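You operate a simulated robot arm through the tools that you are given. There is no shell and no other tool. Be economical: measure what you need, move in short steps, check, and stop when the job is done.

The job below is to be done with a simulated two-armed robot. You get a single attempt, and the scene is never put back.

Task
Free the green winch latch, ease that winch till the stem pointer reads 0 and latch it again.
Fine: latch the other winch first.
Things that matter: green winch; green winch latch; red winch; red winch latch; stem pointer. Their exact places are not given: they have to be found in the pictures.

Only the result counts: the job must be done as asked and must still hold three seconds after the hand-in. Knocking over, shifting, dropping, spilling or breaking anything else fails it.

Robot
Two 6-joint arms with fingered hands on one trunk, on a base that drives. Base frame: it is fixed to the floor where the robot stands at the start and does not move with it; the origin is under the middle of the robot, x ahead of it, y to its left, z up. Readings come in m, degrees, newtons and seconds.
The left shoulder is at the start at [0.092, 0.155, 1.165], the right one opposite. With the tool pointing down near the work surface each hand reaches from about 0.46 to 0.74 m from the robot's upright axis, wherever it stands, measured 20 degrees to its own side. Places, roughly: green winch [0.8, 0.1, 0.9]; green winch latch [0.7, 0.1, 0.8]; red winch [0.7, 0.3, 0.9]; red winch latch [0.6, 0.3, 0.8]; stem pointer [0.6, 0.1, 0.7]. Payload 4 kg a hand.
The tool frame of a hand sits at the grasp point between the pads (the TCP): z along the fingers, y along the line on which they close. The tips reach 0.026 m beyond it. Largest opening 0.132 m; the body of the gripper starts 0.073 m behind the TCP. The gripper is a hand of 3 fingers: y runs from the thumb to the fingers, the wrist lies at [0, 0, -0.224] in the tool frame, and closing takes about 1.5 s.
Orientation is told as [roll, pitch, yaw] about the base's x, y, z axes, in that order, counted from this pose: with the fingers straight down and closing along the base's y, the tool's x points along the base's -x, its y along +y and its z along -z.

Tools
- The arms move only by the tool play_rows. It takes "left_increments", "right_increments" or both (then of equal length, played together; a hand with none holds still); each is a list of rows, each a list of 7 numbers: the turn, a rotation vector about the tool's x, y, z in rad, then the shift along the tool's x, y, z in cm, then the closure in counts, from 0 (fully open) to 255 (shut). In form: [[wx, wy, wz, tx, ty, tz, fingers], ...]. A call has 1 to 20 rows; each row is the pose to reach, as a shift and turn from the pose commanded when the call began, along the tool's axes at that moment. Each row takes 0.2 s and may step no farther than 0.05 m and 8.6 degrees from the row before; otherwise, or with a gripper value out of range, the whole call is refused. A pose out of reach is approached as far as the arm can. The call stops where the force on the tool passes 40 N (or 10 N more than at its start, if that is more) or the arm is blocked; 0.2 s more then pass. The fingers move at their own pace (about 0.153 m/s each) and stop on an object; they squeeze with about 29 N. The grip force told is the motor's: it shows also when the fingers shut on nothing. Time passes only in rows, and 0.2 s behind the last, so rows that repeat a pose let the fingers close. It gives the time, the measured TCP pose, the force on the tool (base axes), the opening and the grip force at its end, in the units of the frame above (readings bear some noise), with the torque about the TCP (base axes, N m) and any sound that the robot's microphone picked up, and new pictures: "show" is both (left out), scene, wrist or none (wrist: the cameras of the hands that moved).
- Cameras (640 x 400 px; columns grow to the right, rows downward): "scene" is now at [0.1598, 0.0333, 1.4854]; the picture's right is [0.42, -0.91, -0.01], its down [-0.57, -0.26, -0.78] and it looks along [0.71, 0.33, -0.62] (base axes); focal length 264 px, centre (320, 200). "left" rides on the left gripper at [-0.061, 0.003, -0.092] in its tool frame; the picture's right is [-0.05, -1.00, 0.00], its down [0.83, -0.04, -0.56] and it looks along [0.55, -0.03, 0.83] (tool axes); focal length 230 px, centre (320, 200). "right" rides on the right gripper at [0.062, 0.003, -0.092] in its tool frame; the picture's right is [-0.05, 1.00, 0.00], its down [-0.83, -0.04, -0.56] and it looks along [-0.55, -0.03, 0.83] (tool axes); focal length 230 px, centre (320, 200).
- slide_trunk(by): slides the trunk up (or, below 0, down) by that many m; the arms and the scene camera ride with it, the base frame stays. It gives what a move gives, with no picture.
- roll_base(legs): drives the robot by 1 to 6 legs, each [ahead, turn to the left] in m and degrees, along the robot's own axes; the way and the turn of a leg run together, so that a leg with both is an arc; at most 1.5 m and 180 degrees a leg. The arms and the cameras ride along, it lands a little off, and it stops where it bumps. It gives what a move gives, and a new picture of the scene camera.
- set_grasp(shape, hand): the hand has 3 fingers and takes this shape, open, in about a second: jaw (thumb against the fingers, like two jaws); tri (thumb and two fingers); tip (a fingertip pinch); poke (one finger out to press); point (the index stretched); flat (the hand flat); cup (the hand cupped); fist (a fist). The gripper value then closes the fingers along that shape, each until it touches; the sizes above hold for jaw. It gives what a move gives, with no picture.
- pan_tilt(pan, tilt): turns the head with the scene camera to pan (to the left, within 86 degrees either way) and tilt (down, from -29 to 69), counted from straight ahead of the robot. It gives what a move gives, and a new picture of the scene camera.
- measure_at(camera, pixels): for up to 12 pixels [column, row] of the newest picture of that camera ("zoom" is the newest enlarged one), the place [x, y, z] in the base frame of the surface seen there, good to about 0.002 m, but the place of the scene camera against the robot may be out by one fixed shift of up to 0.012 m in any direction. The clock stands still meanwhile.
- enlarge(camera, box): a new picture of the part [left, top, right, bottom] of that camera's present view, enlarged. The clock stands still meanwhile.
- hand_in(): hands the job in; it is judged then, once.

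Go step by step. Measure first, check grasps and placings, and put right what went wrong. The budget is 80 turns and 260 pictures, counting those below and the enlarged ones. Unless the task says otherwise, let go and move clear before handing in, and close with one line.

The tools are called after ">>>" as a command line: name --argument value ..., lists and objects as JSON in quotes. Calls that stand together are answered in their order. play_rows: Moves the arms, as the interface text tells. Its arguments: {"type":"object","properties":{"left_increments":{"type":"array"},"right_increments":{"type":"array"},"show":{"type":"string","enum":["both","scene","wrist","none"]}},"required":[]} The other tools are called the same way: slide_trunk (by) slides the trunk up or down; set_grasp (shape, hand) gives the hand a shape; roll_base (legs) drives the base; pan_tilt (pan, tilt) turns the head that bears the scene camera; measure_at (camera, pixels) gives the place of the surface under pixels of a picture; enlarge (camera, box) takes an enlarged picture of a part of a camera's view; hand_in () hands the job in.

At the start:

```text
time_s: 0.0
left_tool_pos: [0.4872, 0.3906, 1.1902]
left_ee_rot: [0.1, 0.0, 0.0]
left_force: [0.4, 0.0, 0.0]
left_ft_torque: [-0.04, 0.01, 0.01]
left_opening: 0.132
left_gripper_force: 0.1
left_shape: jaw
right_tool_pos: [0.6144, -0.1042, 1.1485]
right_ee_rot: [0.0, 0.1, 0.0]
right_force: [0.6, -0.9, 0.2]
right_ft_torque: [0.0, 0.0, -0.03]
right_opening: 0.1321
right_gripper_force: 0.1
right_shape: jaw
trunk travel left (down, up): [-0.7, 0.14]
robot x, y, heading: [-0.0007, -0.0038, -0.2]
head pan, tilt: [25.0, 37.5]
```

scene: 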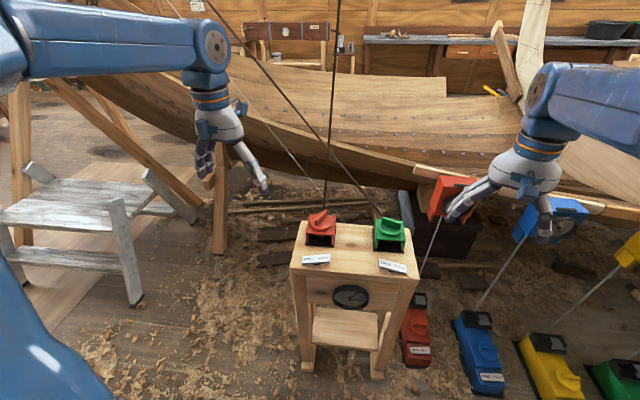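
right: 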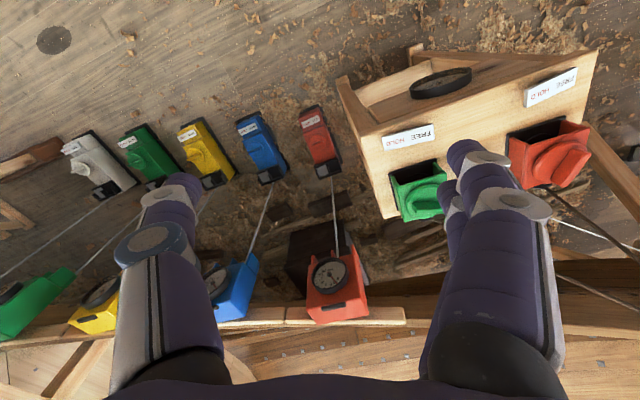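
left: 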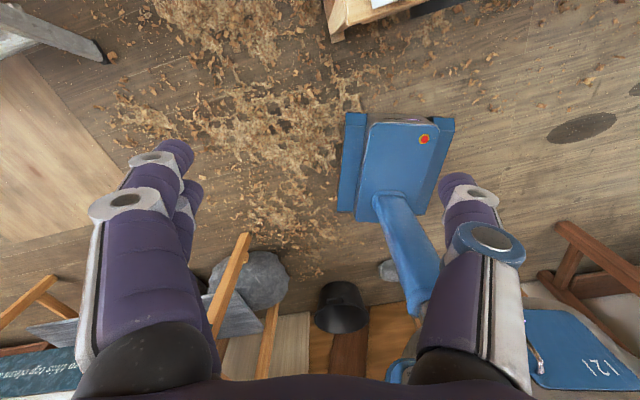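

The stand at (350,270) carries a red winch (320,228) and a green winch (389,235), with plates and a dial at (351,297). I'll enlarge it to read the details.

>>> enlarge --camera "scene" --box '[280, 195, 430, 320]'

>>> enlarge --camera "right" --box '[340, 40, 620, 225]'

```text
3.20 times, centred on (355, 258) of scene
```

zoom: 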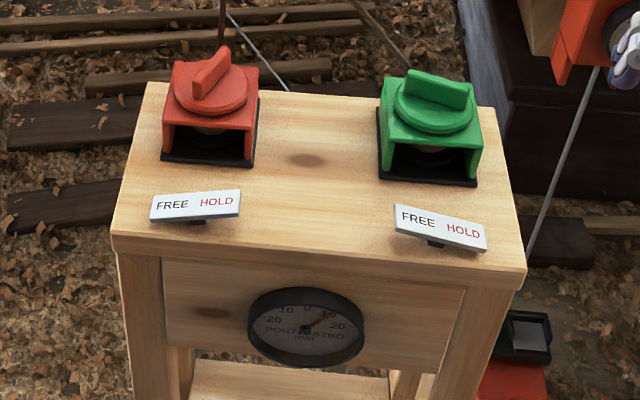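

```text
2.16 times, centred on (480, 132) of right
```

zoom: 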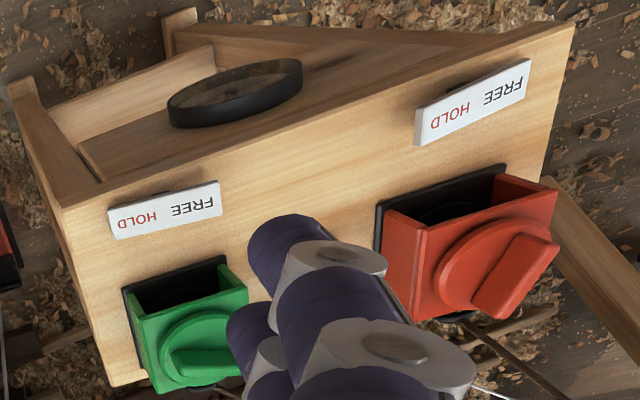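

>>> enlarge --camera "scene" --box '[296, 200, 346, 270]'

>>> measure_at --camera "scene" --pixels '[[316, 258], [305, 258], [327, 258], [393, 266], [382, 263], [404, 269], [318, 217], [389, 222], [351, 297], [330, 245], [351, 245]]'

>>> enlarge --camera "scene" --box '[364, 205, 420, 280]'

>>> enlarge --camera "scene" --box '[330, 280, 372, 312]'

```text
5.71 times, centred on (321, 235) of scene
```

zoom: 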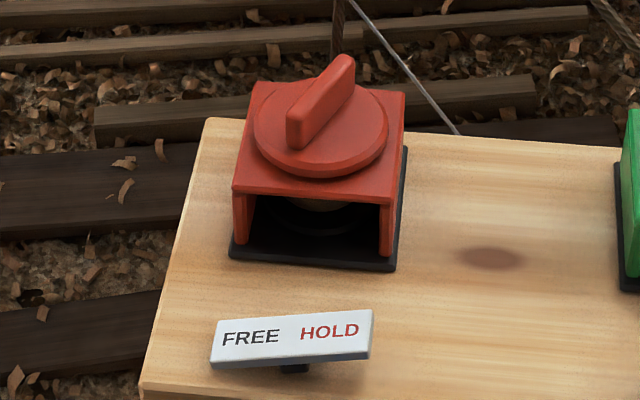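

```text
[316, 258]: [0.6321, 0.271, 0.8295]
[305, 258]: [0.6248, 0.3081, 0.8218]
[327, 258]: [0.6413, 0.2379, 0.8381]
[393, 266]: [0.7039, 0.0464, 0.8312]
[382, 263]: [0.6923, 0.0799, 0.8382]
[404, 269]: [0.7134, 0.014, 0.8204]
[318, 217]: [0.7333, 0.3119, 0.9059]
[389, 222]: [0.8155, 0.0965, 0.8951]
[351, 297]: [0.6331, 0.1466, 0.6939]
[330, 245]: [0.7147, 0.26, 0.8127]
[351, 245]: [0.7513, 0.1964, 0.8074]
```

```text
5.33 times, centred on (392, 242) of scene
```

zoom: 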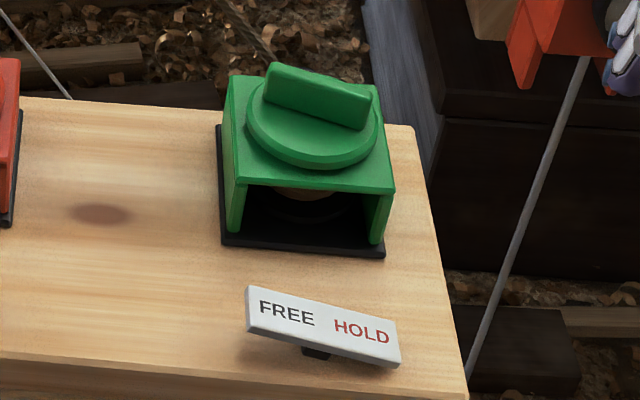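

```text
12.50 times, centred on (351, 296) of scene
```

zoom: 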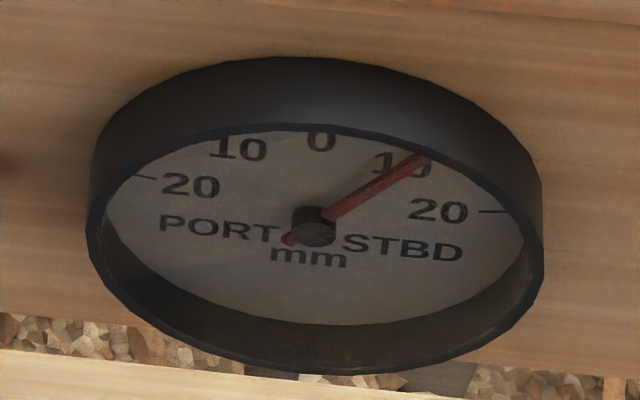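

Red rocker has its FREE end low (z 0.822 vs 0.838), so it is free; green has its HOLD end low, so it's held; the dial reads about 12 STBD. I'll check where the ropes run and the knob ridges before moving.

>>> measure_at --camera "scene" --pixels '[[325, 190], [328, 150], [333, 80], [374, 209], [340, 170], [300, 120], [378, 217], [399, 224], [318, 214], [322, 211], [316, 222]]'

>>> enlarge --camera "scene" --box '[290, 140, 430, 240]'

```text
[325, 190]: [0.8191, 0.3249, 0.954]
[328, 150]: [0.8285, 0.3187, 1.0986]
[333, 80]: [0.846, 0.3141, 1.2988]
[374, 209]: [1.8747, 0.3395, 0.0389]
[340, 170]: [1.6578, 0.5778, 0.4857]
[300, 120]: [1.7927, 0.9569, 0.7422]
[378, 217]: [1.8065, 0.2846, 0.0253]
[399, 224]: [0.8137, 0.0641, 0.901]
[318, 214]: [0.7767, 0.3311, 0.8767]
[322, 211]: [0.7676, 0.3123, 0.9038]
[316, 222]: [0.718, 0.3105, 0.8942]
```

```text
4.00 times, centred on (360, 190) of scene
```

zoom: 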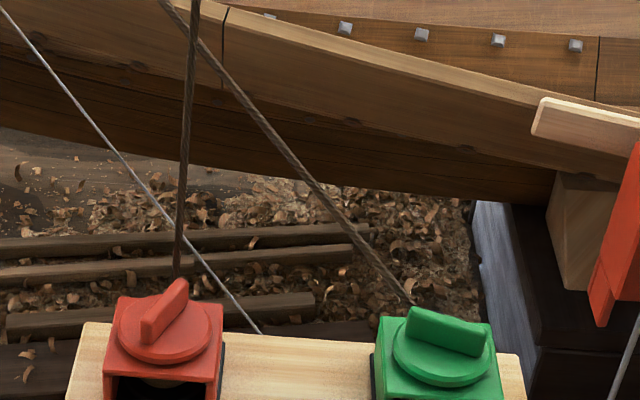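

The green rope runs up-left behind its winch at zoom (370,260)–(215,60); measuring it and the green knob ridge.

>>> measure_at --camera "zoom" --pixels '[[392, 285], [362, 245], [329, 203], [270, 128], [223, 70], [412, 316], [480, 338], [445, 320], [396, 350], [482, 362], [440, 384], [449, 330]]'

>>> roll_base --legs '[[0.0, 15.0]]'

```text
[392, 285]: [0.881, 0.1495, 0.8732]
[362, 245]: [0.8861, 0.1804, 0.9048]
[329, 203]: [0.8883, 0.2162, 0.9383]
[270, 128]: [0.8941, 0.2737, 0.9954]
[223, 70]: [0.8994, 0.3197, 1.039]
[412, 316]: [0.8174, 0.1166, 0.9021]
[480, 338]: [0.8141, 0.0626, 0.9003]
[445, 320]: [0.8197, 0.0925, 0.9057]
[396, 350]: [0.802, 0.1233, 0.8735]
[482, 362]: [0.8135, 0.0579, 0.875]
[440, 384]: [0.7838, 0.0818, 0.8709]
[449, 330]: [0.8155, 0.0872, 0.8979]
```

```text
time_s: 1.3
left_tool_pos: [0.3583, 0.4977, 1.1832]
left_ee_rot: [0.1, 2.2, 14.6]
left_force: [0.1, 0.5, -0.6]
left_ft_torque: [0.03, 0.01, -0.05]
left_opening: 0.1318
left_gripper_force: 0.1
left_shape: jaw
right_tool_pos: [0.6023, 0.0507, 1.1596]
right_ee_rot: [0.1, -1.0, 14.5]
right_force: [0.7, 0.6, -1.1]
right_ft_torque: [0.02, -0.01, -0.05]
right_opening: 0.1321
right_gripper_force: 0.1
right_shape: jaw
trunk travel left (down, up): [-0.7, 0.14]
robot x, y, heading: [-0.0006, -0.0016, 15.2]
head pan, tilt: [25.0, 37.5]
```

scene: 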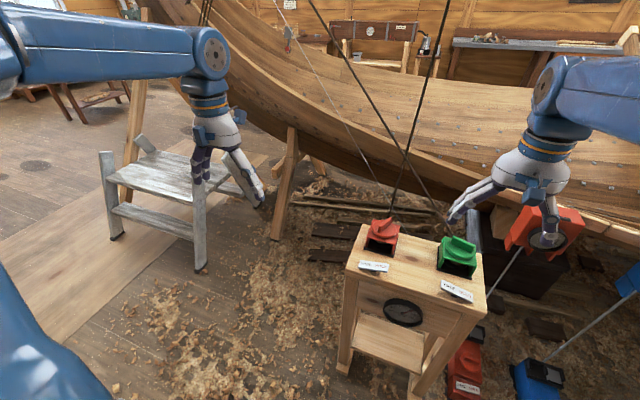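

Green ridge lies nearly along y, about 6 cm long, centred near (0.815, 0.09), top 0.903. I'll drive slightly closer, and lower the trunk to look at the dial better.

>>> roll_base --legs '[[0.12, 0.0]]'

>>> slide_trunk --by -0.1

>>> pan_tilt --pan 0 --tilt 48

>>> set_grasp --hand "left" --shape "poke"

```text
time_s: 2.6
left_tool_pos: [0.4361, 0.5192, 1.1825]
left_ee_rot: [0.0, 2.8, 14.6]
left_force: [-0.7, -0.1, 1.7]
left_ft_torque: [0.07, -0.02, -0.01]
left_opening: 0.1319
left_gripper_force: 0.1
left_shape: jaw
right_tool_pos: [0.6785, 0.0713, 1.1812]
right_ee_rot: [-0.1, -3.1, 14.7]
right_force: [0.2, 0.6, 1.0]
right_ft_torque: [-0.03, 0.13, 0.0]
right_opening: 0.1319
right_gripper_force: 0.2
right_shape: jaw
trunk travel left (down, up): [-0.7, 0.14]
robot x, y, heading: [0.1186, 0.0301, 15.1]
head pan, tilt: [25.0, 37.5]
```

scene: 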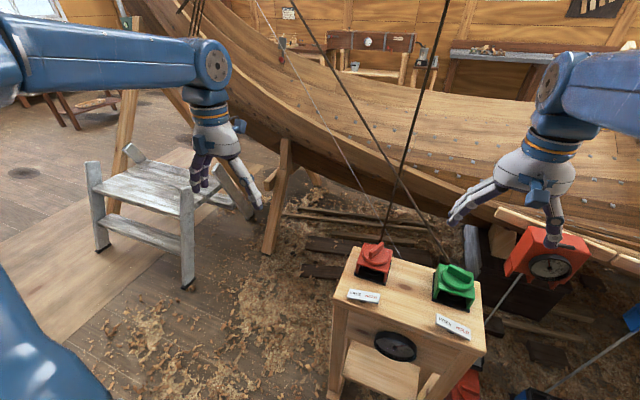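

```text
time_s: 3.9
left_tool_pos: [0.4432, 0.5218, 1.0503]
left_ee_rot: [-0.1, 7.9, 14.2]
left_force: [0.4, -0.2, 0.2]
left_ft_torque: [0.0, -0.05, 0.01]
left_opening: 0.1316
left_gripper_force: 0.0
left_shape: jaw
right_tool_pos: [0.6862, 0.0739, 1.0778]
right_ee_rot: [-0.2, -2.8, 14.3]
right_force: [-0.4, -0.5, -0.9]
right_ft_torque: [0.0, 0.0, 0.0]
right_opening: 0.132
right_gripper_force: 0.1
right_shape: jaw
trunk travel left (down, up): [-0.6, 0.24]
robot x, y, heading: [0.1145, 0.03, 14.7]
head pan, tilt: [25.0, 37.5]
```

```text
time_s: 4.8
left_tool_pos: [0.4463, 0.5226, 1.0482]
left_ee_rot: [0.0, 8.0, 14.4]
left_force: [1.3, -0.3, -0.6]
left_ft_torque: [-0.03, 0.0, -0.02]
left_opening: 0.1321
left_gripper_force: 0.0
left_shape: jaw
right_tool_pos: [0.6894, 0.0742, 1.0762]
right_ee_rot: [0.0, -2.6, 14.5]
right_force: [-0.2, -0.4, 0.2]
right_ft_torque: [-0.01, 0.02, -0.03]
right_opening: 0.1323
right_gripper_force: 0.0
right_shape: jaw
trunk travel left (down, up): [-0.6, 0.24]
robot x, y, heading: [0.1165, 0.0275, 15.4]
head pan, tilt: [0.0, 48.0]
```

scene: 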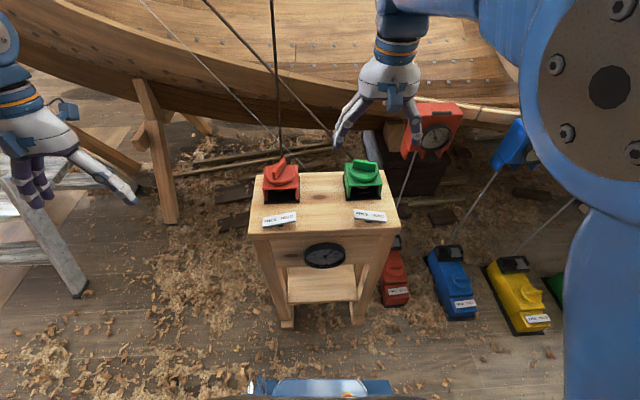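

```text
time_s: 5.7
left_tool_pos: [0.4462, 0.5219, 1.0494]
left_ee_rot: [0.0, 8.1, 14.3]
left_force: [-0.1, 0.2, -0.3]
left_ft_torque: [-0.02, 0.02, 0.02]
left_opening: 0.0
left_gripper_force: 0.0
left_shape: poke
right_tool_pos: [0.6899, 0.0738, 1.0769]
right_ee_rot: [-0.1, -2.6, 14.5]
right_force: [-0.4, 0.4, 0.5]
right_ft_torque: [0.03, 0.0, 0.04]
right_opening: 0.1322
right_gripper_force: 0.1
right_shape: jaw
trunk travel left (down, up): [-0.6, 0.24]
robot x, y, heading: [0.1166, 0.0298, 14.8]
head pan, tilt: [0.0, 48.0]
```

The dial and both plates are visible (plates (279,219), (370,215)). I'll bring the right hand above the green knob with fingers closing along x, and the left poking finger toward the red latch.

>>> play_rows --left_increments '[[0, -0.014, 0, -1.3, -2.6, 0.6, 0], [0, -0.028, 0, -2.6, -5.2, 1.2, 0], [0, -0.042, 0, -3.9, -7.8, 1.8, 0], [0, -0.056, 0, -5.2, -10.4, 2.4, 0], [0, -0.07, 0, -6.5, -13, 3, 0], [0, -0.084, 0, -7.8, -15.6, 3.6, 0], [0, -0.098, 0, -9.1, -18.2, 4.2, 0], [0, -0.112, 0, -10.4, -20.8, 4.8, 0], [0, -0.126, 0, -11.7, -23.4, 5.4, 0], [0, -0.14, 0, -13, -26, 6, 0]]' --right_increments '[[0, 0, -0.126, -1.25, -0.16, 0.2, 0], [0, 0, -0.252, -2.5, -0.32, 0.4, 0], [0, 0, -0.378, -3.75, -0.48, 0.6, 0], [0, 0, -0.504, -5, -0.64, 0.8, 0], [0, 0, -0.63, -6.25, -0.8, 1, 0], [0, 0, -0.756, -7.5, -0.96, 1.2, 0], [0, 0, -0.882, -8.75, -1.12, 1.4, 0], [0, 0, -1.008, -10, -1.28, 1.6, 0], [0, 0, -1.134, -11.25, -1.44, 1.8, 0], [0, 0, -1.26, -12.5, -1.6, 2, 0]]'

```text
time_s: 7.4
left_tool_pos: [0.5582, 0.3582, 1.0411]
left_ee_rot: [0.1, -3.8, 14.5]
left_force: [0.1, 0.0, 0.0]
left_ft_torque: [0.02, -0.1, 0.04]
left_opening: 0.0001
left_gripper_force: 0.0
left_shape: poke
right_tool_pos: [0.7625, 0.0818, 1.0827]
right_ee_rot: [-3.0, -2.2, 66.4]
right_force: [0.5, -0.7, -0.2]
right_ft_torque: [0.06, -0.07, -0.01]
right_opening: 0.1321
right_gripper_force: 0.0
right_shape: jaw
trunk travel left (down, up): [-0.6, 0.24]
robot x, y, heading: [0.1186, 0.0287, 14.9]
head pan, tilt: [0.0, 48.0]
stopped in row 8 (right hand): the arm was blocked; the commanded pose is now the measured one
```

scene: 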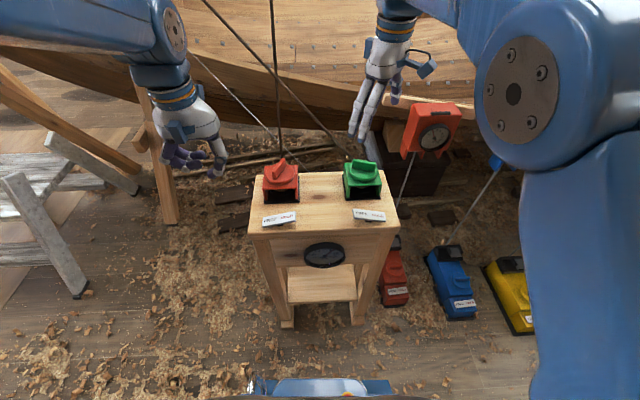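
right: 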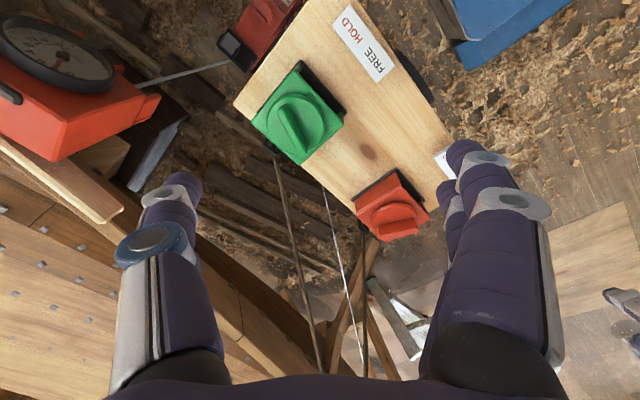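
left: 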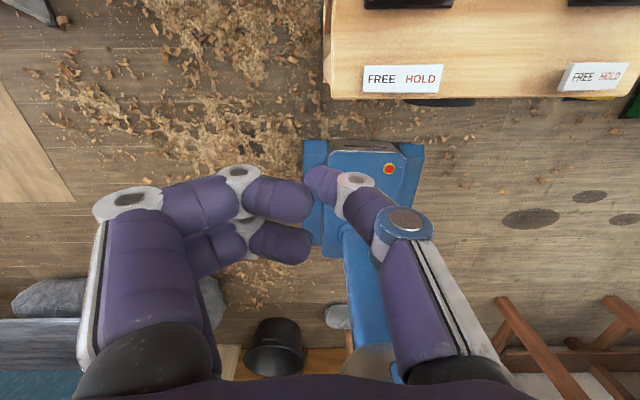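

Right arm stopped from reach while still high; I'll lower it. I first measure from the wrist cameras: green knob (293,128) in right, red plate (381,78)/(425,78) in left, and look at which finger pokes.

>>> measure_at --camera "left" --pixels '[[381, 78], [403, 79], [420, 78], [583, 76], [612, 75], [597, 76], [320, 180], [290, 200], [290, 248], [355, 180]]'

>>> measure_at --camera "right" --pixels '[[284, 106], [302, 150], [293, 128], [275, 130], [349, 24], [363, 45], [376, 68], [386, 211]]'

>>> measure_at --camera "scene" --pixels '[[269, 221], [279, 219], [290, 217], [361, 214], [370, 215], [380, 217], [362, 166]]'

>>> enlarge --camera "left" --box '[60, 120, 480, 380]'

```text
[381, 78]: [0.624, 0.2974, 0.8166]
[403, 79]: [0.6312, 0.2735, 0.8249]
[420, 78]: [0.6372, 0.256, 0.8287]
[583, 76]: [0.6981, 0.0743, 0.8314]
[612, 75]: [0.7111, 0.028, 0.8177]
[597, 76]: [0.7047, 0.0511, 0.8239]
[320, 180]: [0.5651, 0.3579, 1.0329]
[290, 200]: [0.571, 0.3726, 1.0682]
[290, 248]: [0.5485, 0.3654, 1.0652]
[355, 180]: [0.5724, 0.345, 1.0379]
```

```text
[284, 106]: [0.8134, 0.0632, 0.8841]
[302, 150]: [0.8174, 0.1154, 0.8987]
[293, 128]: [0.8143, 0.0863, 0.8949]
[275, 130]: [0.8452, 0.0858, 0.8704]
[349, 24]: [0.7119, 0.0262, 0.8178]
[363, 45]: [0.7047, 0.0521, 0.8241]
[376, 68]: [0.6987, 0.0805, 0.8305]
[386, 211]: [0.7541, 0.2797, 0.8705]
```

```text
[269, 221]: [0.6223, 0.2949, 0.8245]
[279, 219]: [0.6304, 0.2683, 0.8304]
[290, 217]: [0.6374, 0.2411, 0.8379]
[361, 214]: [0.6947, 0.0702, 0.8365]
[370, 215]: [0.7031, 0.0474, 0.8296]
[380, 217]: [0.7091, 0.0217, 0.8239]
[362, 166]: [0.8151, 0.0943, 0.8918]
```

```text
1.52 times, centred on (270, 250) of left
```

zoom: 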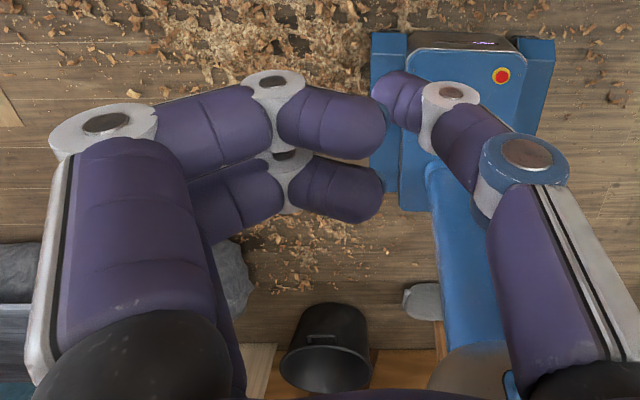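

Wrist cameras agree: red plate centre (0.631,0.272,0.824), green plate centre (0.705,0.052,0.824), knob ridge centre (0.815,0.088). Moving the left fingertip over the red HOLD end, and the right hand lower over the green knob.

>>> play_rows --left_increments '[[0, 0.011, 0, -0.7, -2.2, 2.4, 0], [0, 0.022, 0, -1.4, -4.3, 4.8, 0], [0, 0.033, 0, -2.1, -6.5, 7.2, 0], [0, 0.044, 0, -2.8, -8.7, 9.5, 0], [0, 0.055, 0, -3.5, -10.8, 11.9, 0], [0, 0.066, 0, -4.1, -13, 14.3, 0], [0, 0.066, 0, -4.1, -13, 14.3, 0]]' --right_increments '[[-0.01, 0.006, -0.05, -0.2, -0.3, 2, 0], [-0.02, 0.012, -0.1, -0.5, -0.8, 4, 0], [-0.03, 0.018, -0.16, -1, -1.7, 6, 0], [-0.04, 0.026, -0.22, -1.5, -2.6, 8, 0], [-0.05, 0.032, -0.28, -2.1, -3.5, 8, 0], [-0.052, 0.038, -0.35, -2.7, -4.5, 8, 0], [-0.052, 0.038, -0.35, -2.7, -4.5, 8, 0]]'

```text
time_s: 8.0
left_tool_pos: [0.5663, 0.3191, 1.0063]
left_ee_rot: [0.1, -3.8, 14.6]
left_force: [-1.3, -0.1, 0.5]
left_ft_torque: [0.06, -0.06, 0.02]
left_opening: 0.0001
left_gripper_force: 0.1
left_shape: poke
right_tool_pos: [0.7567, 0.0787, 1.0583]
right_ee_rot: [-3.2, -2.0, 71.8]
right_force: [-1.6, 0.3, 0.8]
right_ft_torque: [0.02, -0.08, 0.01]
right_opening: 0.1319
right_gripper_force: 0.0
right_shape: jaw
trunk travel left (down, up): [-0.6, 0.24]
robot x, y, heading: [0.1185, 0.028, 15.1]
head pan, tilt: [0.0, 48.0]
stopped in row 3 (right hand): the arm was blocked; the commanded pose is now the measured one
```

scene: 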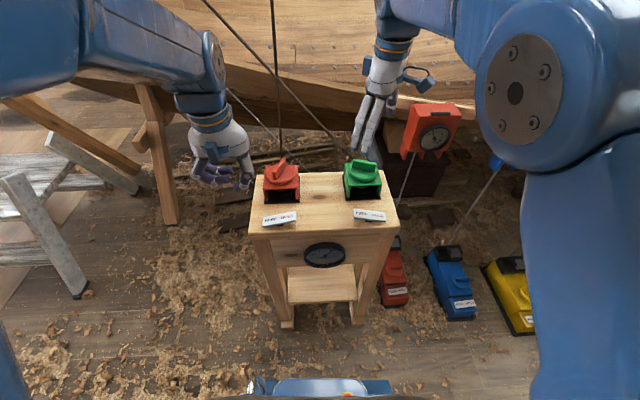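
right: 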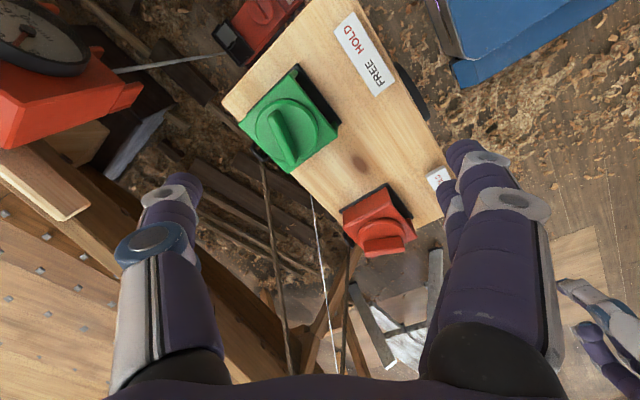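
left: 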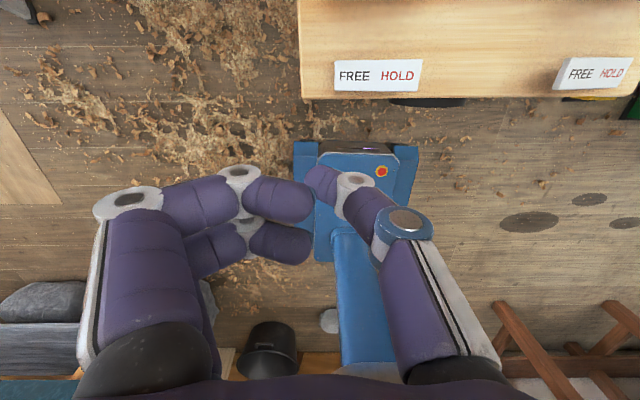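

The right arm is at its reach limit. I'll check the clearance between the base front (320,385) and the stand foot (287,323) to drive closer.

>>> measure_at --camera "scene" --pixels '[[320, 383], [255, 383], [385, 383], [287, 323], [358, 320], [320, 300], [270, 262], [378, 260]]'

```text
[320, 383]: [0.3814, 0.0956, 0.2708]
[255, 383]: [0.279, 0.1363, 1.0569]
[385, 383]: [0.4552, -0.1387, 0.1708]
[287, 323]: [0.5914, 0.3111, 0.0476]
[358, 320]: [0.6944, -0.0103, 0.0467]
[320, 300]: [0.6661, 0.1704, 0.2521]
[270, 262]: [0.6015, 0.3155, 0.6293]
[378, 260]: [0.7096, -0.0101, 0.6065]
```

There is about 0.25 m of gap to the stand, so I drive 0.08 m closer.

>>> roll_base --legs '[[0.08, 0.0]]'

```text
time_s: 9.1
left_tool_pos: [0.6278, 0.3357, 1.0141]
left_ee_rot: [0.1, -4.6, 14.8]
left_force: [1.7, -0.4, -0.1]
left_ft_torque: [-0.01, 0.08, 0.0]
left_opening: 0.0
left_gripper_force: 0.0
left_shape: poke
right_tool_pos: [0.818, 0.0947, 1.0681]
right_ee_rot: [-3.9, -2.3, 71.9]
right_force: [0.3, 0.2, 2.5]
right_ft_torque: [0.01, 0.04, -0.02]
right_opening: 0.132
right_gripper_force: 0.0
right_shape: jaw
trunk travel left (down, up): [-0.6, 0.24]
robot x, y, heading: [0.193, 0.0527, 15.0]
head pan, tilt: [0.0, 48.0]
```

scene: 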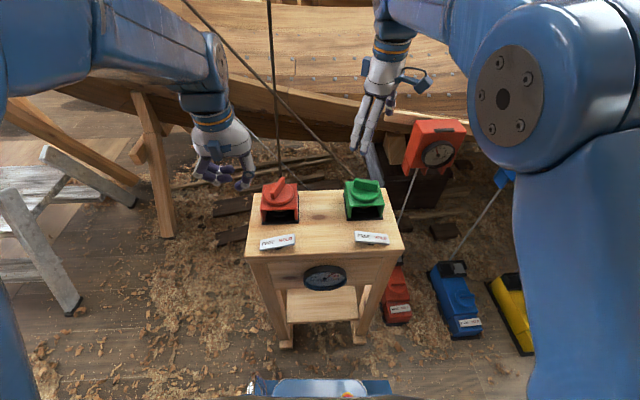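

Now the same approach again: left fingertip above red HOLD, right hand above the green knob with yaw near 86.

>>> play_rows --left_increments '[[0, 0.013, 0, 0.4, -1.6, 2.2, 0], [0, 0.026, 0, 0.8, -3.1, 4.4, 0], [0, 0.04, 0, 1.2, -4.6, 6.6, 0], [0, 0.053, 0, 1.5, -6.2, 8.8, 0], [0, 0.066, 0, 1.9, -7.8, 11, 0], [0, 0.08, 0, 2.3, -9.3, 13.3, 0], [0, 0.08, 0, 2.3, -9.3, 13.3, 0]]' --right_increments '[[-0.01, 0.006, -0.04, 0.2, 0.1, 1.1, 0], [-0.02, 0.012, -0.08, 0.3, 0.2, 2.2, 0], [-0.03, 0.018, -0.12, 0.5, 0.3, 3.4, 0], [-0.04, 0.026, -0.17, 0.7, 0.3, 4.5, 0], [-0.05, 0.032, -0.21, 0.8, 0.4, 5.6, 0], [-0.068, 0.04, -0.255, 1, 0.5, 6.8, 0], [-0.068, 0.04, -0.255, 1, 0.5, 6.8, 0]]'

```text
time_s: 10.7
left_tool_pos: [0.6726, 0.2951, 0.8936]
left_ee_rot: [-5.0, -0.2, 17.8]
left_force: [0.8, -0.2, 0.2]
left_ft_torque: [0.0, 0.03, 0.01]
left_opening: 0.0003
left_gripper_force: 0.1
left_shape: poke
left hand out of reach, approached as far as the arm can: row 4, 5, 6, 7
right_tool_pos: [0.8267, 0.0912, 0.9928]
right_ee_rot: [0.4, 0.6, 86.4]
right_force: [-0.1, 0.0, 0.2]
right_ft_torque: [0.01, 0.05, -0.01]
right_opening: 0.1319
right_gripper_force: 0.0
right_shape: jaw
trunk travel left (down, up): [-0.6, 0.24]
robot x, y, heading: [0.1958, 0.0518, 14.8]
head pan, tilt: [0.0, 48.0]
```

scene: 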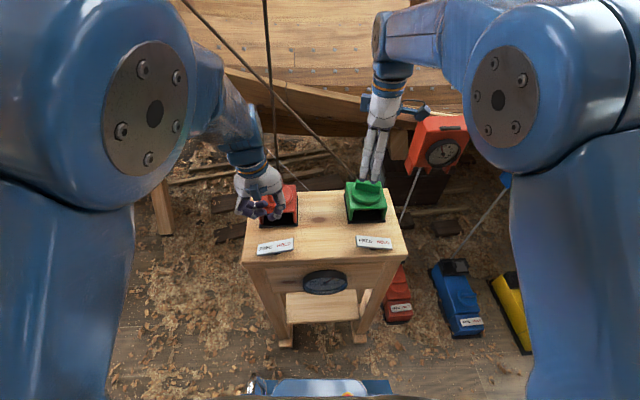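
right: 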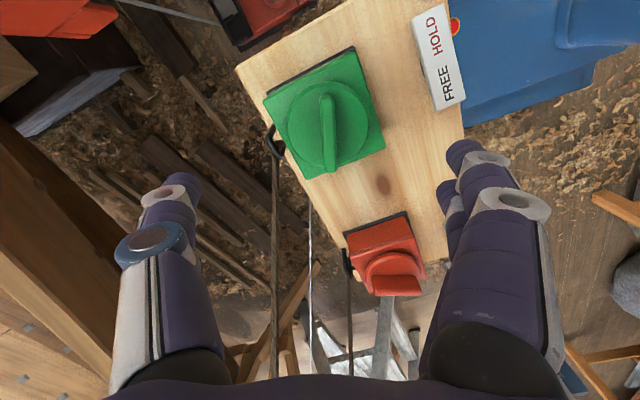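
left: 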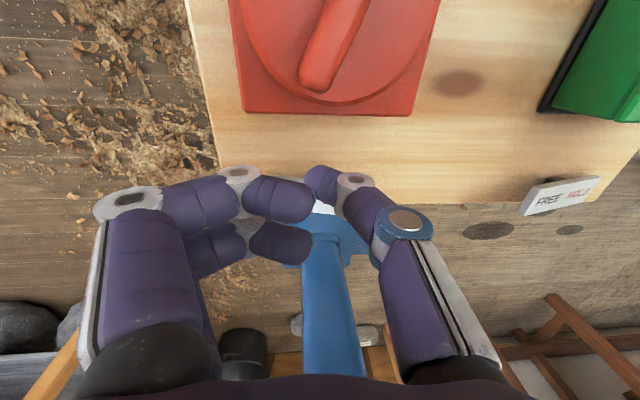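

Left is now too close to fold down to the red latch, while the right is fine over the green knob. I'll back up 0.07 m to press red HOLD first.

>>> roll_base --legs '[[-0.07, 0.0]]'

```text
time_s: 11.7
left_tool_pos: [0.6083, 0.2798, 0.886]
left_ee_rot: [-5.0, 0.7, 17.9]
left_force: [0.9, -0.3, -1.1]
left_ft_torque: [0.0, 0.05, 0.02]
left_opening: 0.0001
left_gripper_force: 0.1
left_shape: poke
right_tool_pos: [0.7652, 0.0743, 0.9889]
right_ee_rot: [0.7, 0.8, 86.3]
right_force: [0.6, -0.1, -0.9]
right_ft_torque: [-0.06, 0.02, 0.0]
right_opening: 0.1321
right_gripper_force: 0.0
right_shape: jaw
trunk travel left (down, up): [-0.6, 0.24]
robot x, y, heading: [0.1268, 0.0298, 15.0]
head pan, tilt: [0.0, 48.0]
```

scene: 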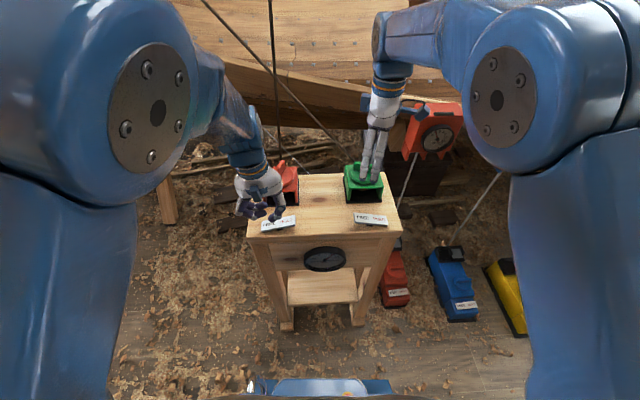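

>>> play_rows --left_increments '[[-0.03, 0, 0.02, -0.6, -1.5, 0, 0], [-0.06, 0, 0.04, -1.2, -3, 0, 0], [-0.087, 0, 0.05, -1.9, -4.5, 0, 0], [-0.087, 0, 0.05, -1.9, -4.5, 0, 0], [-0.087, 0, 0.05, -1.9, -4.5, 0, 0]]'

```text
time_s: 12.9
left_tool_pos: [0.6346, 0.272, 0.9228]
left_ee_rot: [-5.1, -1.7, 18.3]
left_force: [0.0, 0.4, -0.5]
left_ft_torque: [-0.02, 0.0, 0.02]
left_opening: 0.0
left_gripper_force: 0.0
left_shape: poke
left hand out of reach, approached as far as the arm can: row 2, 3, 4, 5
right_tool_pos: [0.7428, 0.0691, 1.0031]
right_ee_rot: [-0.5, 0.5, 86.2]
right_force: [0.6, -0.2, 0.2]
right_ft_torque: [-0.01, 0.0, -0.06]
right_opening: 0.132
right_gripper_force: 0.2
right_shape: jaw
trunk travel left (down, up): [-0.6, 0.24]
robot x, y, heading: [0.1278, 0.0318, 15.1]
head pan, tilt: [0.0, 48.0]
```

scene: 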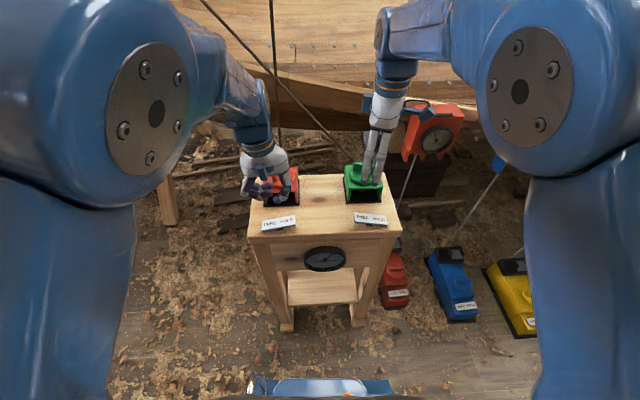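
left: 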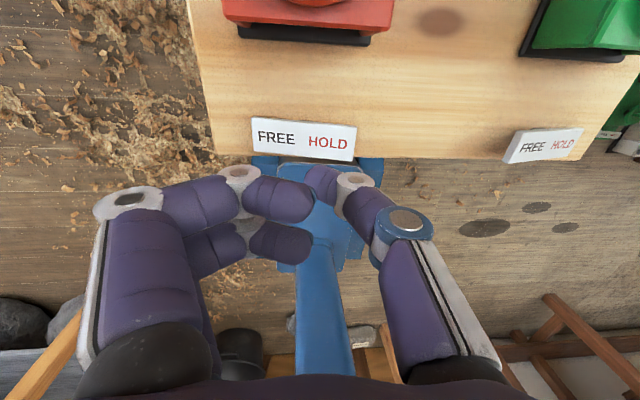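

The low trunk seems to be what limits the left arm (wrist above shoulder). I'll raise the trunk back 0.1 m, where the stated reach holds.

>>> slide_trunk --by 0.1

>>> pan_tilt --pan 0 --tilt 50

```text
time_s: 14.2
left_tool_pos: [0.6328, 0.2731, 1.0183]
left_ee_rot: [-5.4, -1.0, 18.5]
left_force: [0.8, -1.3, 0.6]
left_ft_torque: [-0.01, 0.02, 0.01]
left_opening: 0.0
left_gripper_force: 0.0
left_shape: poke
right_tool_pos: [0.7438, 0.0685, 1.1037]
right_ee_rot: [-0.5, 0.5, 86.1]
right_force: [0.2, -0.5, 0.7]
right_ft_torque: [-0.02, 0.0, 0.01]
right_opening: 0.1319
right_gripper_force: 0.1
right_shape: jaw
trunk travel left (down, up): [-0.7, 0.14]
robot x, y, heading: [0.1285, 0.0332, 15.1]
head pan, tilt: [0.0, 48.0]
```

```text
time_s: 14.8
left_tool_pos: [0.6324, 0.2733, 1.0178]
left_ee_rot: [-5.4, -0.9, 18.6]
left_force: [1.4, -0.6, 0.9]
left_ft_torque: [0.04, -0.02, -0.02]
left_opening: 0.0
left_gripper_force: 0.0
left_shape: poke
right_tool_pos: [0.7443, 0.0693, 1.1033]
right_ee_rot: [-0.6, 0.4, 86.2]
right_force: [-0.1, 0.9, 0.8]
right_ft_torque: [0.01, -0.01, -0.01]
right_opening: 0.1321
right_gripper_force: 0.1
right_shape: jaw
trunk travel left (down, up): [-0.7, 0.14]
robot x, y, heading: [0.1316, 0.0362, 14.9]
head pan, tilt: [0.0, 50.0]
```

scene: 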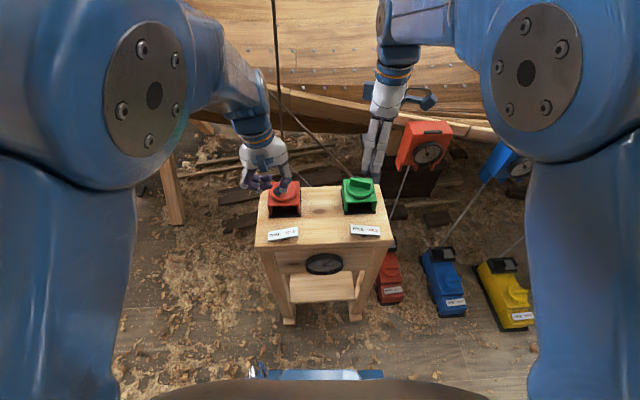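

>>> play_rows --left_increments '[[-0.02, 0.003, 0.01, 0, -0.3, 2.7, 0], [-0.04, 0.006, 0.02, 0.1, -0.7, 5.4, 0], [-0.06, 0.01, 0.04, 0.1, -1.1, 8.1, 0], [-0.08, 0.013, 0.05, 0.2, -1.5, 10.8, 0], [-0.094, 0.016, 0.063, 0.2, -1.8, 13.5, 0], [-0.094, 0.016, 0.063, 0.2, -1.8, 13.5, 0]]'

```text
time_s: 16.2
left_tool_pos: [0.6457, 0.2792, 0.8723]
left_ee_rot: [3.3, 0.2, 14.3]
left_force: [1.0, -0.3, 1.3]
left_ft_torque: [-0.01, -0.02, -0.01]
left_opening: 0.0001
left_gripper_force: 0.1
left_shape: poke
left hand out of reach, approached as far as the arm can: row 1, 2, 3, 4, 5, 6
right_tool_pos: [0.7437, 0.0686, 1.1035]
right_ee_rot: [-0.6, 0.4, 86.1]
right_force: [-0.3, -0.4, 0.3]
right_ft_torque: [-0.01, -0.01, -0.01]
right_opening: 0.132
right_gripper_force: 0.1
right_shape: jaw
trunk travel left (down, up): [-0.7, 0.14]
robot x, y, heading: [0.1267, 0.0278, 14.7]
head pan, tilt: [0.0, 50.0]
```

scene: 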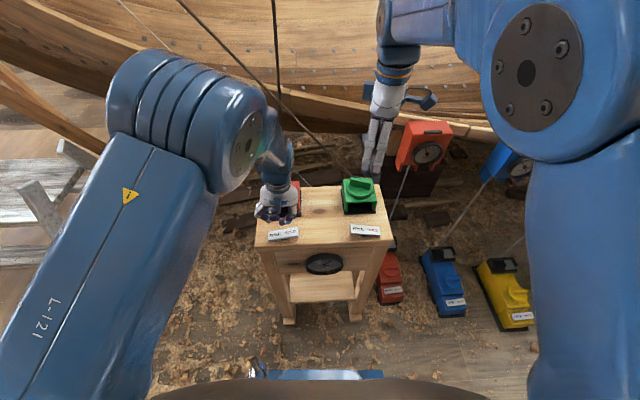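
left: 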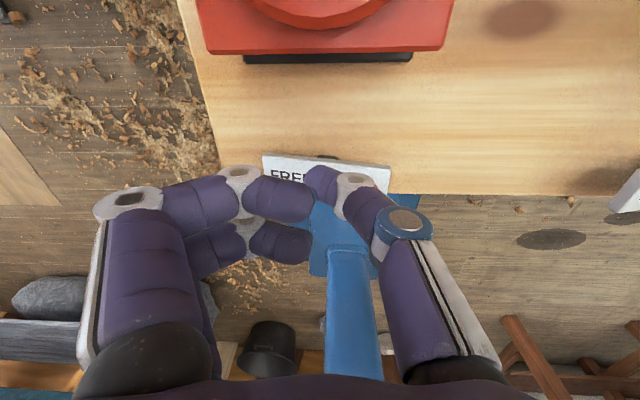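

The arm flipped its elbow posture and is now at (0.646,0.279,0.872). I'll try shifting sideways toward the HOLD end from this new posture.

>>> play_rows --left_increments '[[0, 0, 0, 0.4, -0.8, -0.8, 0], [0, 0, 0, 0.8, -1.6, -0.8, 0], [0, 0, 0, 1.0, -2.4, -0.8, 0], [0, 0, 0, 1.2, -3.2, -0.8, 0], [0, 0, 0, 1.2, -3.2, -0.8, 0]]'

```text
time_s: 17.4
left_tool_pos: [0.6532, 0.2774, 0.8757]
left_ee_rot: [3.3, 0.0, 14.2]
left_force: [1.1, 0.6, -1.5]
left_ft_torque: [0.0, -0.02, -0.03]
left_opening: 0.0
left_gripper_force: 0.0
left_shape: poke
left hand out of reach, approached as far as the arm can: row 1, 2, 3, 4, 5
right_tool_pos: [0.7427, 0.0689, 1.103]
right_ee_rot: [-0.5, 0.4, 86.2]
right_force: [0.8, -0.5, -0.3]
right_ft_torque: [0.0, -0.01, -0.01]
right_opening: 0.1321
right_gripper_force: 0.0
right_shape: jaw
trunk travel left (down, up): [-0.7, 0.14]
robot x, y, heading: [0.1271, 0.0309, 15.1]
head pan, tilt: [0.0, 50.0]
```

scene: 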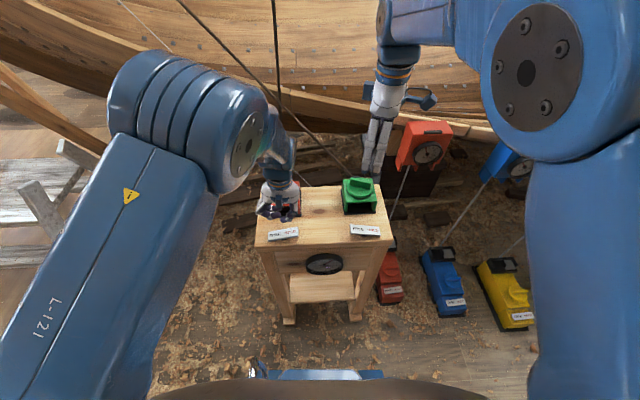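
left: 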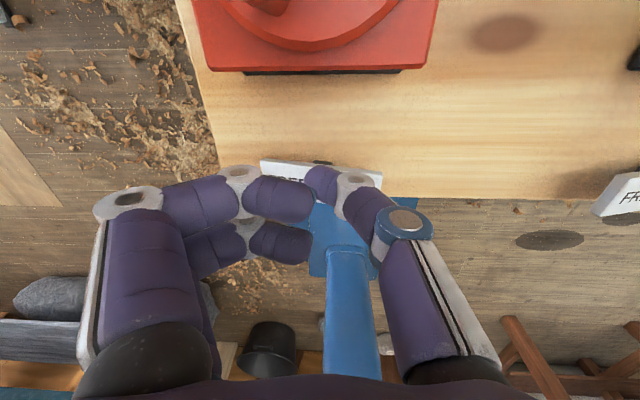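

Still a sideways limit at about 0.1 m left of the robot's midline. I'll lift the hand and test whether another wrist yaw lets it go farther inward.

>>> play_rows --left_increments '[[0, 0, 0.1, 0.5, 0, -3, 0], [0, 0, 0.2, 1, 0, -6, 0], [0, 0, 0.33, 1.5, 0, -9, 0], [0, 0, 0.46, 2, 0, -12, 0], [0, 0, 0.59, 2.5, 0, -14, 0], [0, 0, 0.72, 2.5, -1, -14, 0], [0, 0, 0.85, 2.5, -2, -14, 0], [0, 0, 0.98, 2, -4, -14, 0], [0, 0, 1.1, 2, -6, -14, 0], [0, 0, 1.1, 2, -7, -14, 0], [0, 0, 1.1, 2, -7, -14, 0]]' --show "scene"

```text
time_s: 18.4
left_tool_pos: [0.5618, 0.2652, 0.8726]
left_ee_rot: [-5.9, 14.3, -9.8]
left_force: [-0.5, 1.2, -0.5]
left_ft_torque: [0.02, 0.01, 0.02]
left_opening: 0.0001
left_gripper_force: 0.0
left_shape: poke
left hand out of reach, approached as far as the arm can: row 1, 2, 3, 4
right_tool_pos: [0.7227, 0.0633, 1.1164]
right_ee_rot: [-1.8, 0.2, 86.0]
right_force: [-0.8, -0.5, 0.6]
right_ft_torque: [0.01, -0.03, 0.03]
right_opening: 0.1318
right_gripper_force: 0.0
right_shape: jaw
trunk travel left (down, up): [-0.7, 0.14]
robot x, y, heading: [0.1287, 0.0325, 14.9]
head pan, tilt: [0.0, 50.0]
stopped in row 4 (left hand): the arm was blocked; the commanded pose is now the measured one
```

scene: 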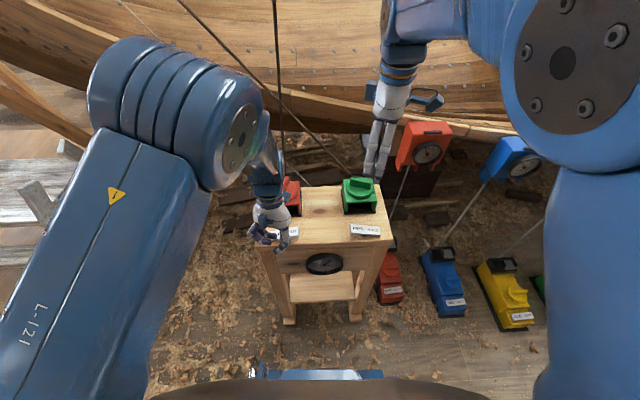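

The left arm is in a cramped posture. I'll lift it and move outward to recover, before testing another approach.

>>> play_rows --left_increments '[[0, -0.05, 0, 0, 1, -2, 0], [0, -0.1, 0, 0, 2, -4.5, 0], [0, -0.15, 0, 0, 3, -7, 0], [0.05, -0.2, 0, 0, 4.5, -10, 0], [0.1, -0.25, 0, 0, 6, -13, 0], [0.1, -0.25, 0, 0, 8, -15, 0], [0.1, -0.25, 0, 0, 10, -16, 0], [0.1, -0.25, 0, 0, 10, -16, 0]]' --show "scene"

```text
time_s: 20.2
left_tool_pos: [0.6269, 0.3626, 1.0371]
left_ee_rot: [-9.1, -1.2, -9.6]
left_force: [0.9, 0.8, 0.1]
left_ft_torque: [0.02, 0.0, -0.03]
left_opening: 0.0
left_gripper_force: 0.0
left_shape: poke
right_tool_pos: [0.7251, 0.0621, 1.1156]
right_ee_rot: [-1.7, 0.1, 86.1]
right_force: [0.2, 0.5, 0.1]
right_ft_torque: [0.01, 0.02, -0.04]
right_opening: 0.1319
right_gripper_force: 0.1
right_shape: jaw
trunk travel left (down, up): [-0.7, 0.14]
robot x, y, heading: [0.1309, 0.0313, 15.4]
head pan, tilt: [0.0, 50.0]
```

scene: 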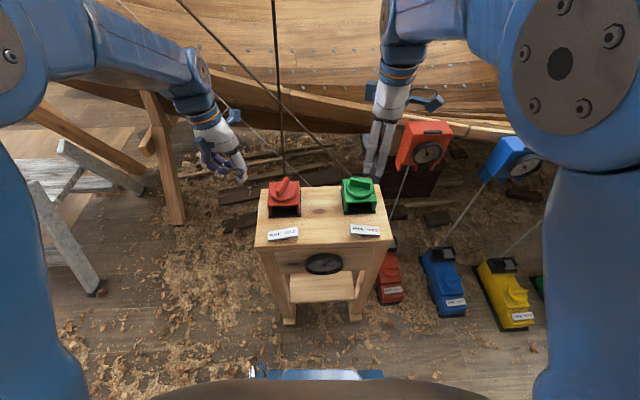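

Posture recovered. I test yaw −45 with the hand moving inward over the red HOLD end at z≈0.95.

>>> play_rows --left_increments '[[-0.03, 0, 0.1, 0, 0, 0, 0], [-0.06, 0, 0.2, 0, 0, 0, 0], [-0.09, 0, 0.3, -0.3, -1.2, 1, 0], [-0.12, 0, 0.4, -0.6, -2.6, 2.5, 0], [-0.14, 0, 0.5, -1, -4.2, 4, 0], [-0.16, 0, 0.62, -1.5, -6, 6, 0], [-0.16, 0, 0.62, -1.9, -8, 8, 0], [-0.16, 0, 0.62, -2.3, -10.1, 10.4, 0], [-0.16, 0, 0.62, -2.3, -10.1, 10.4, 0]]'

```text
time_s: 22.4
left_tool_pos: [0.6266, 0.2732, 0.9776]
left_ee_rot: [-0.7, -9.9, -39.4]
left_force: [0.3, -0.3, -0.2]
left_ft_torque: [0.02, -0.06, -0.05]
left_opening: 0.0001
left_gripper_force: 0.0
left_shape: poke
left hand out of reach, approached as far as the arm can: row 8, 9
right_tool_pos: [0.7033, 0.0581, 1.1266]
right_ee_rot: [-2.8, -0.2, 85.9]
right_force: [0.3, 0.7, -0.4]
right_ft_torque: [-0.03, -0.02, 0.02]
right_opening: 0.1319
right_gripper_force: 0.0
right_shape: jaw
trunk travel left (down, up): [-0.7, 0.14]
robot x, y, heading: [0.1274, 0.0307, 15.1]
head pan, tilt: [0.0, 50.0]
stopped in row 9 (left hand): the arm was blocked; the commanded pose is now the measured one
```

scene: 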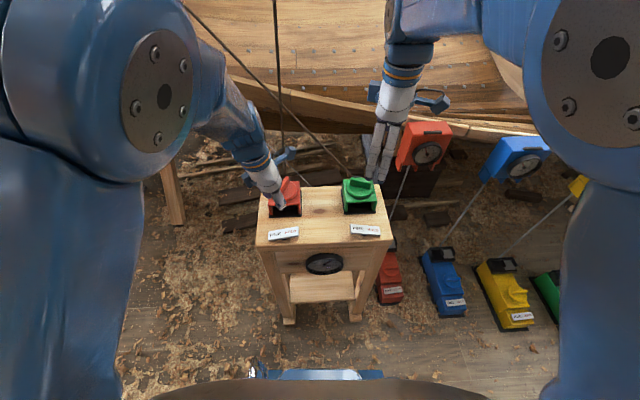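
left: 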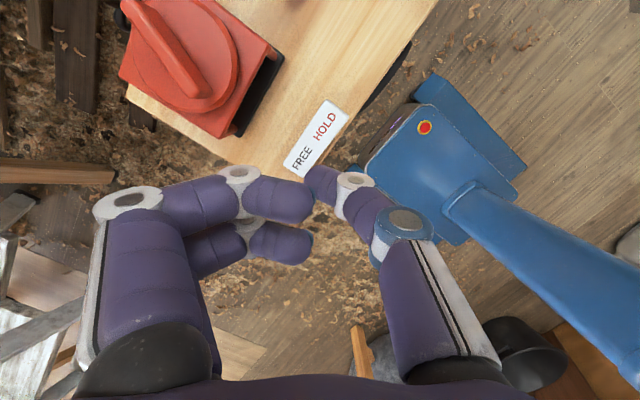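

Left stops again near 0.1 m lateral when folded this close. I'll back off 0.1 m so the arm is more stretched for the red latch.

>>> roll_base --legs '[[-0.1, -8.0]]'

```text
time_s: 23.6
left_tool_pos: [0.5706, 0.1778, 0.9711]
left_ee_rot: [-0.4, -8.9, -48.2]
left_force: [0.6, 0.4, 1.3]
left_ft_torque: [0.05, 0.01, 0.01]
left_opening: 0.0
left_gripper_force: 0.2
left_shape: poke
right_tool_pos: [0.619, -0.0412, 1.1187]
right_ee_rot: [-1.9, -0.1, 77.9]
right_force: [-1.0, 0.1, -0.2]
right_ft_torque: [0.08, -0.08, -0.02]
right_opening: 0.1322
right_gripper_force: 0.0
right_shape: jaw
trunk travel left (down, up): [-0.7, 0.14]
robot x, y, heading: [0.0268, 0.0146, 6.7]
head pan, tilt: [0.0, 50.0]
```

scene: 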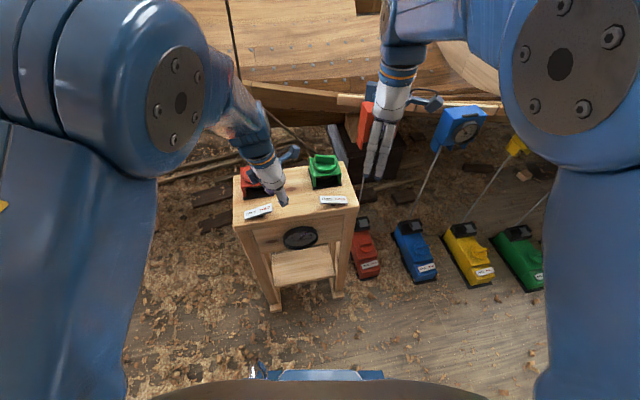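

>>> play_rows --left_increments '[[0, 0.03, -0.1, 0, 2, 0.5, 0], [0, 0.06, -0.2, 0.3, 4, 1.5, 0], [0, 0.09, -0.3, 0.6, 6, 3, 0], [0, 0.12, -0.4, 1, 8, 4.5, 0], [0, 0.15, -0.5, 1.3, 9.5, 6.5, 0], [0, 0.15, -0.5, 1.5, 9.5, 7.9, 0], [0, 0.15, -0.5, 1.5, 9.5, 7.9, 0]]'

```text
time_s: 25.2
left_tool_pos: [0.6313, 0.2429, 0.8963]
left_ee_rot: [-2.1, 0.0, -19.7]
left_force: [0.6, -0.5, 0.4]
left_ft_torque: [0.02, -0.01, -0.03]
left_opening: 0.0
left_gripper_force: 0.0
left_shape: poke
right_tool_pos: [0.6064, -0.0426, 1.1252]
right_ee_rot: [-2.6, -0.2, 77.9]
right_force: [-0.1, -0.1, 0.0]
right_ft_torque: [0.03, -0.04, 0.03]
right_opening: 0.132
right_gripper_force: 0.1
right_shape: jaw
trunk travel left (down, up): [-0.7, 0.14]
robot x, y, heading: [0.0279, 0.0176, 7.0]
head pan, tilt: [0.0, 50.0]
```

scene: 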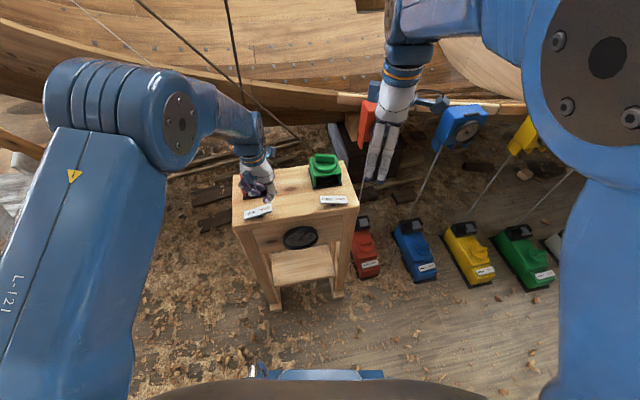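
left: 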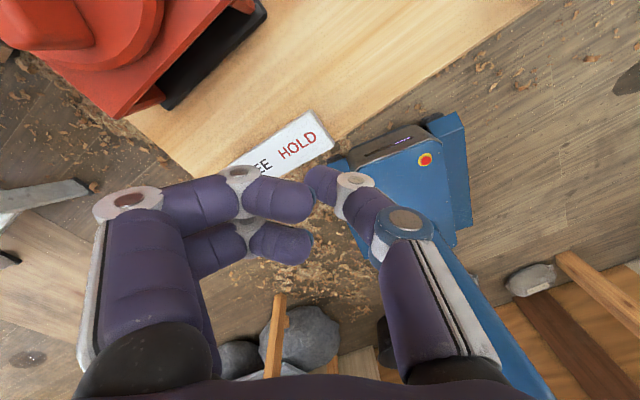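

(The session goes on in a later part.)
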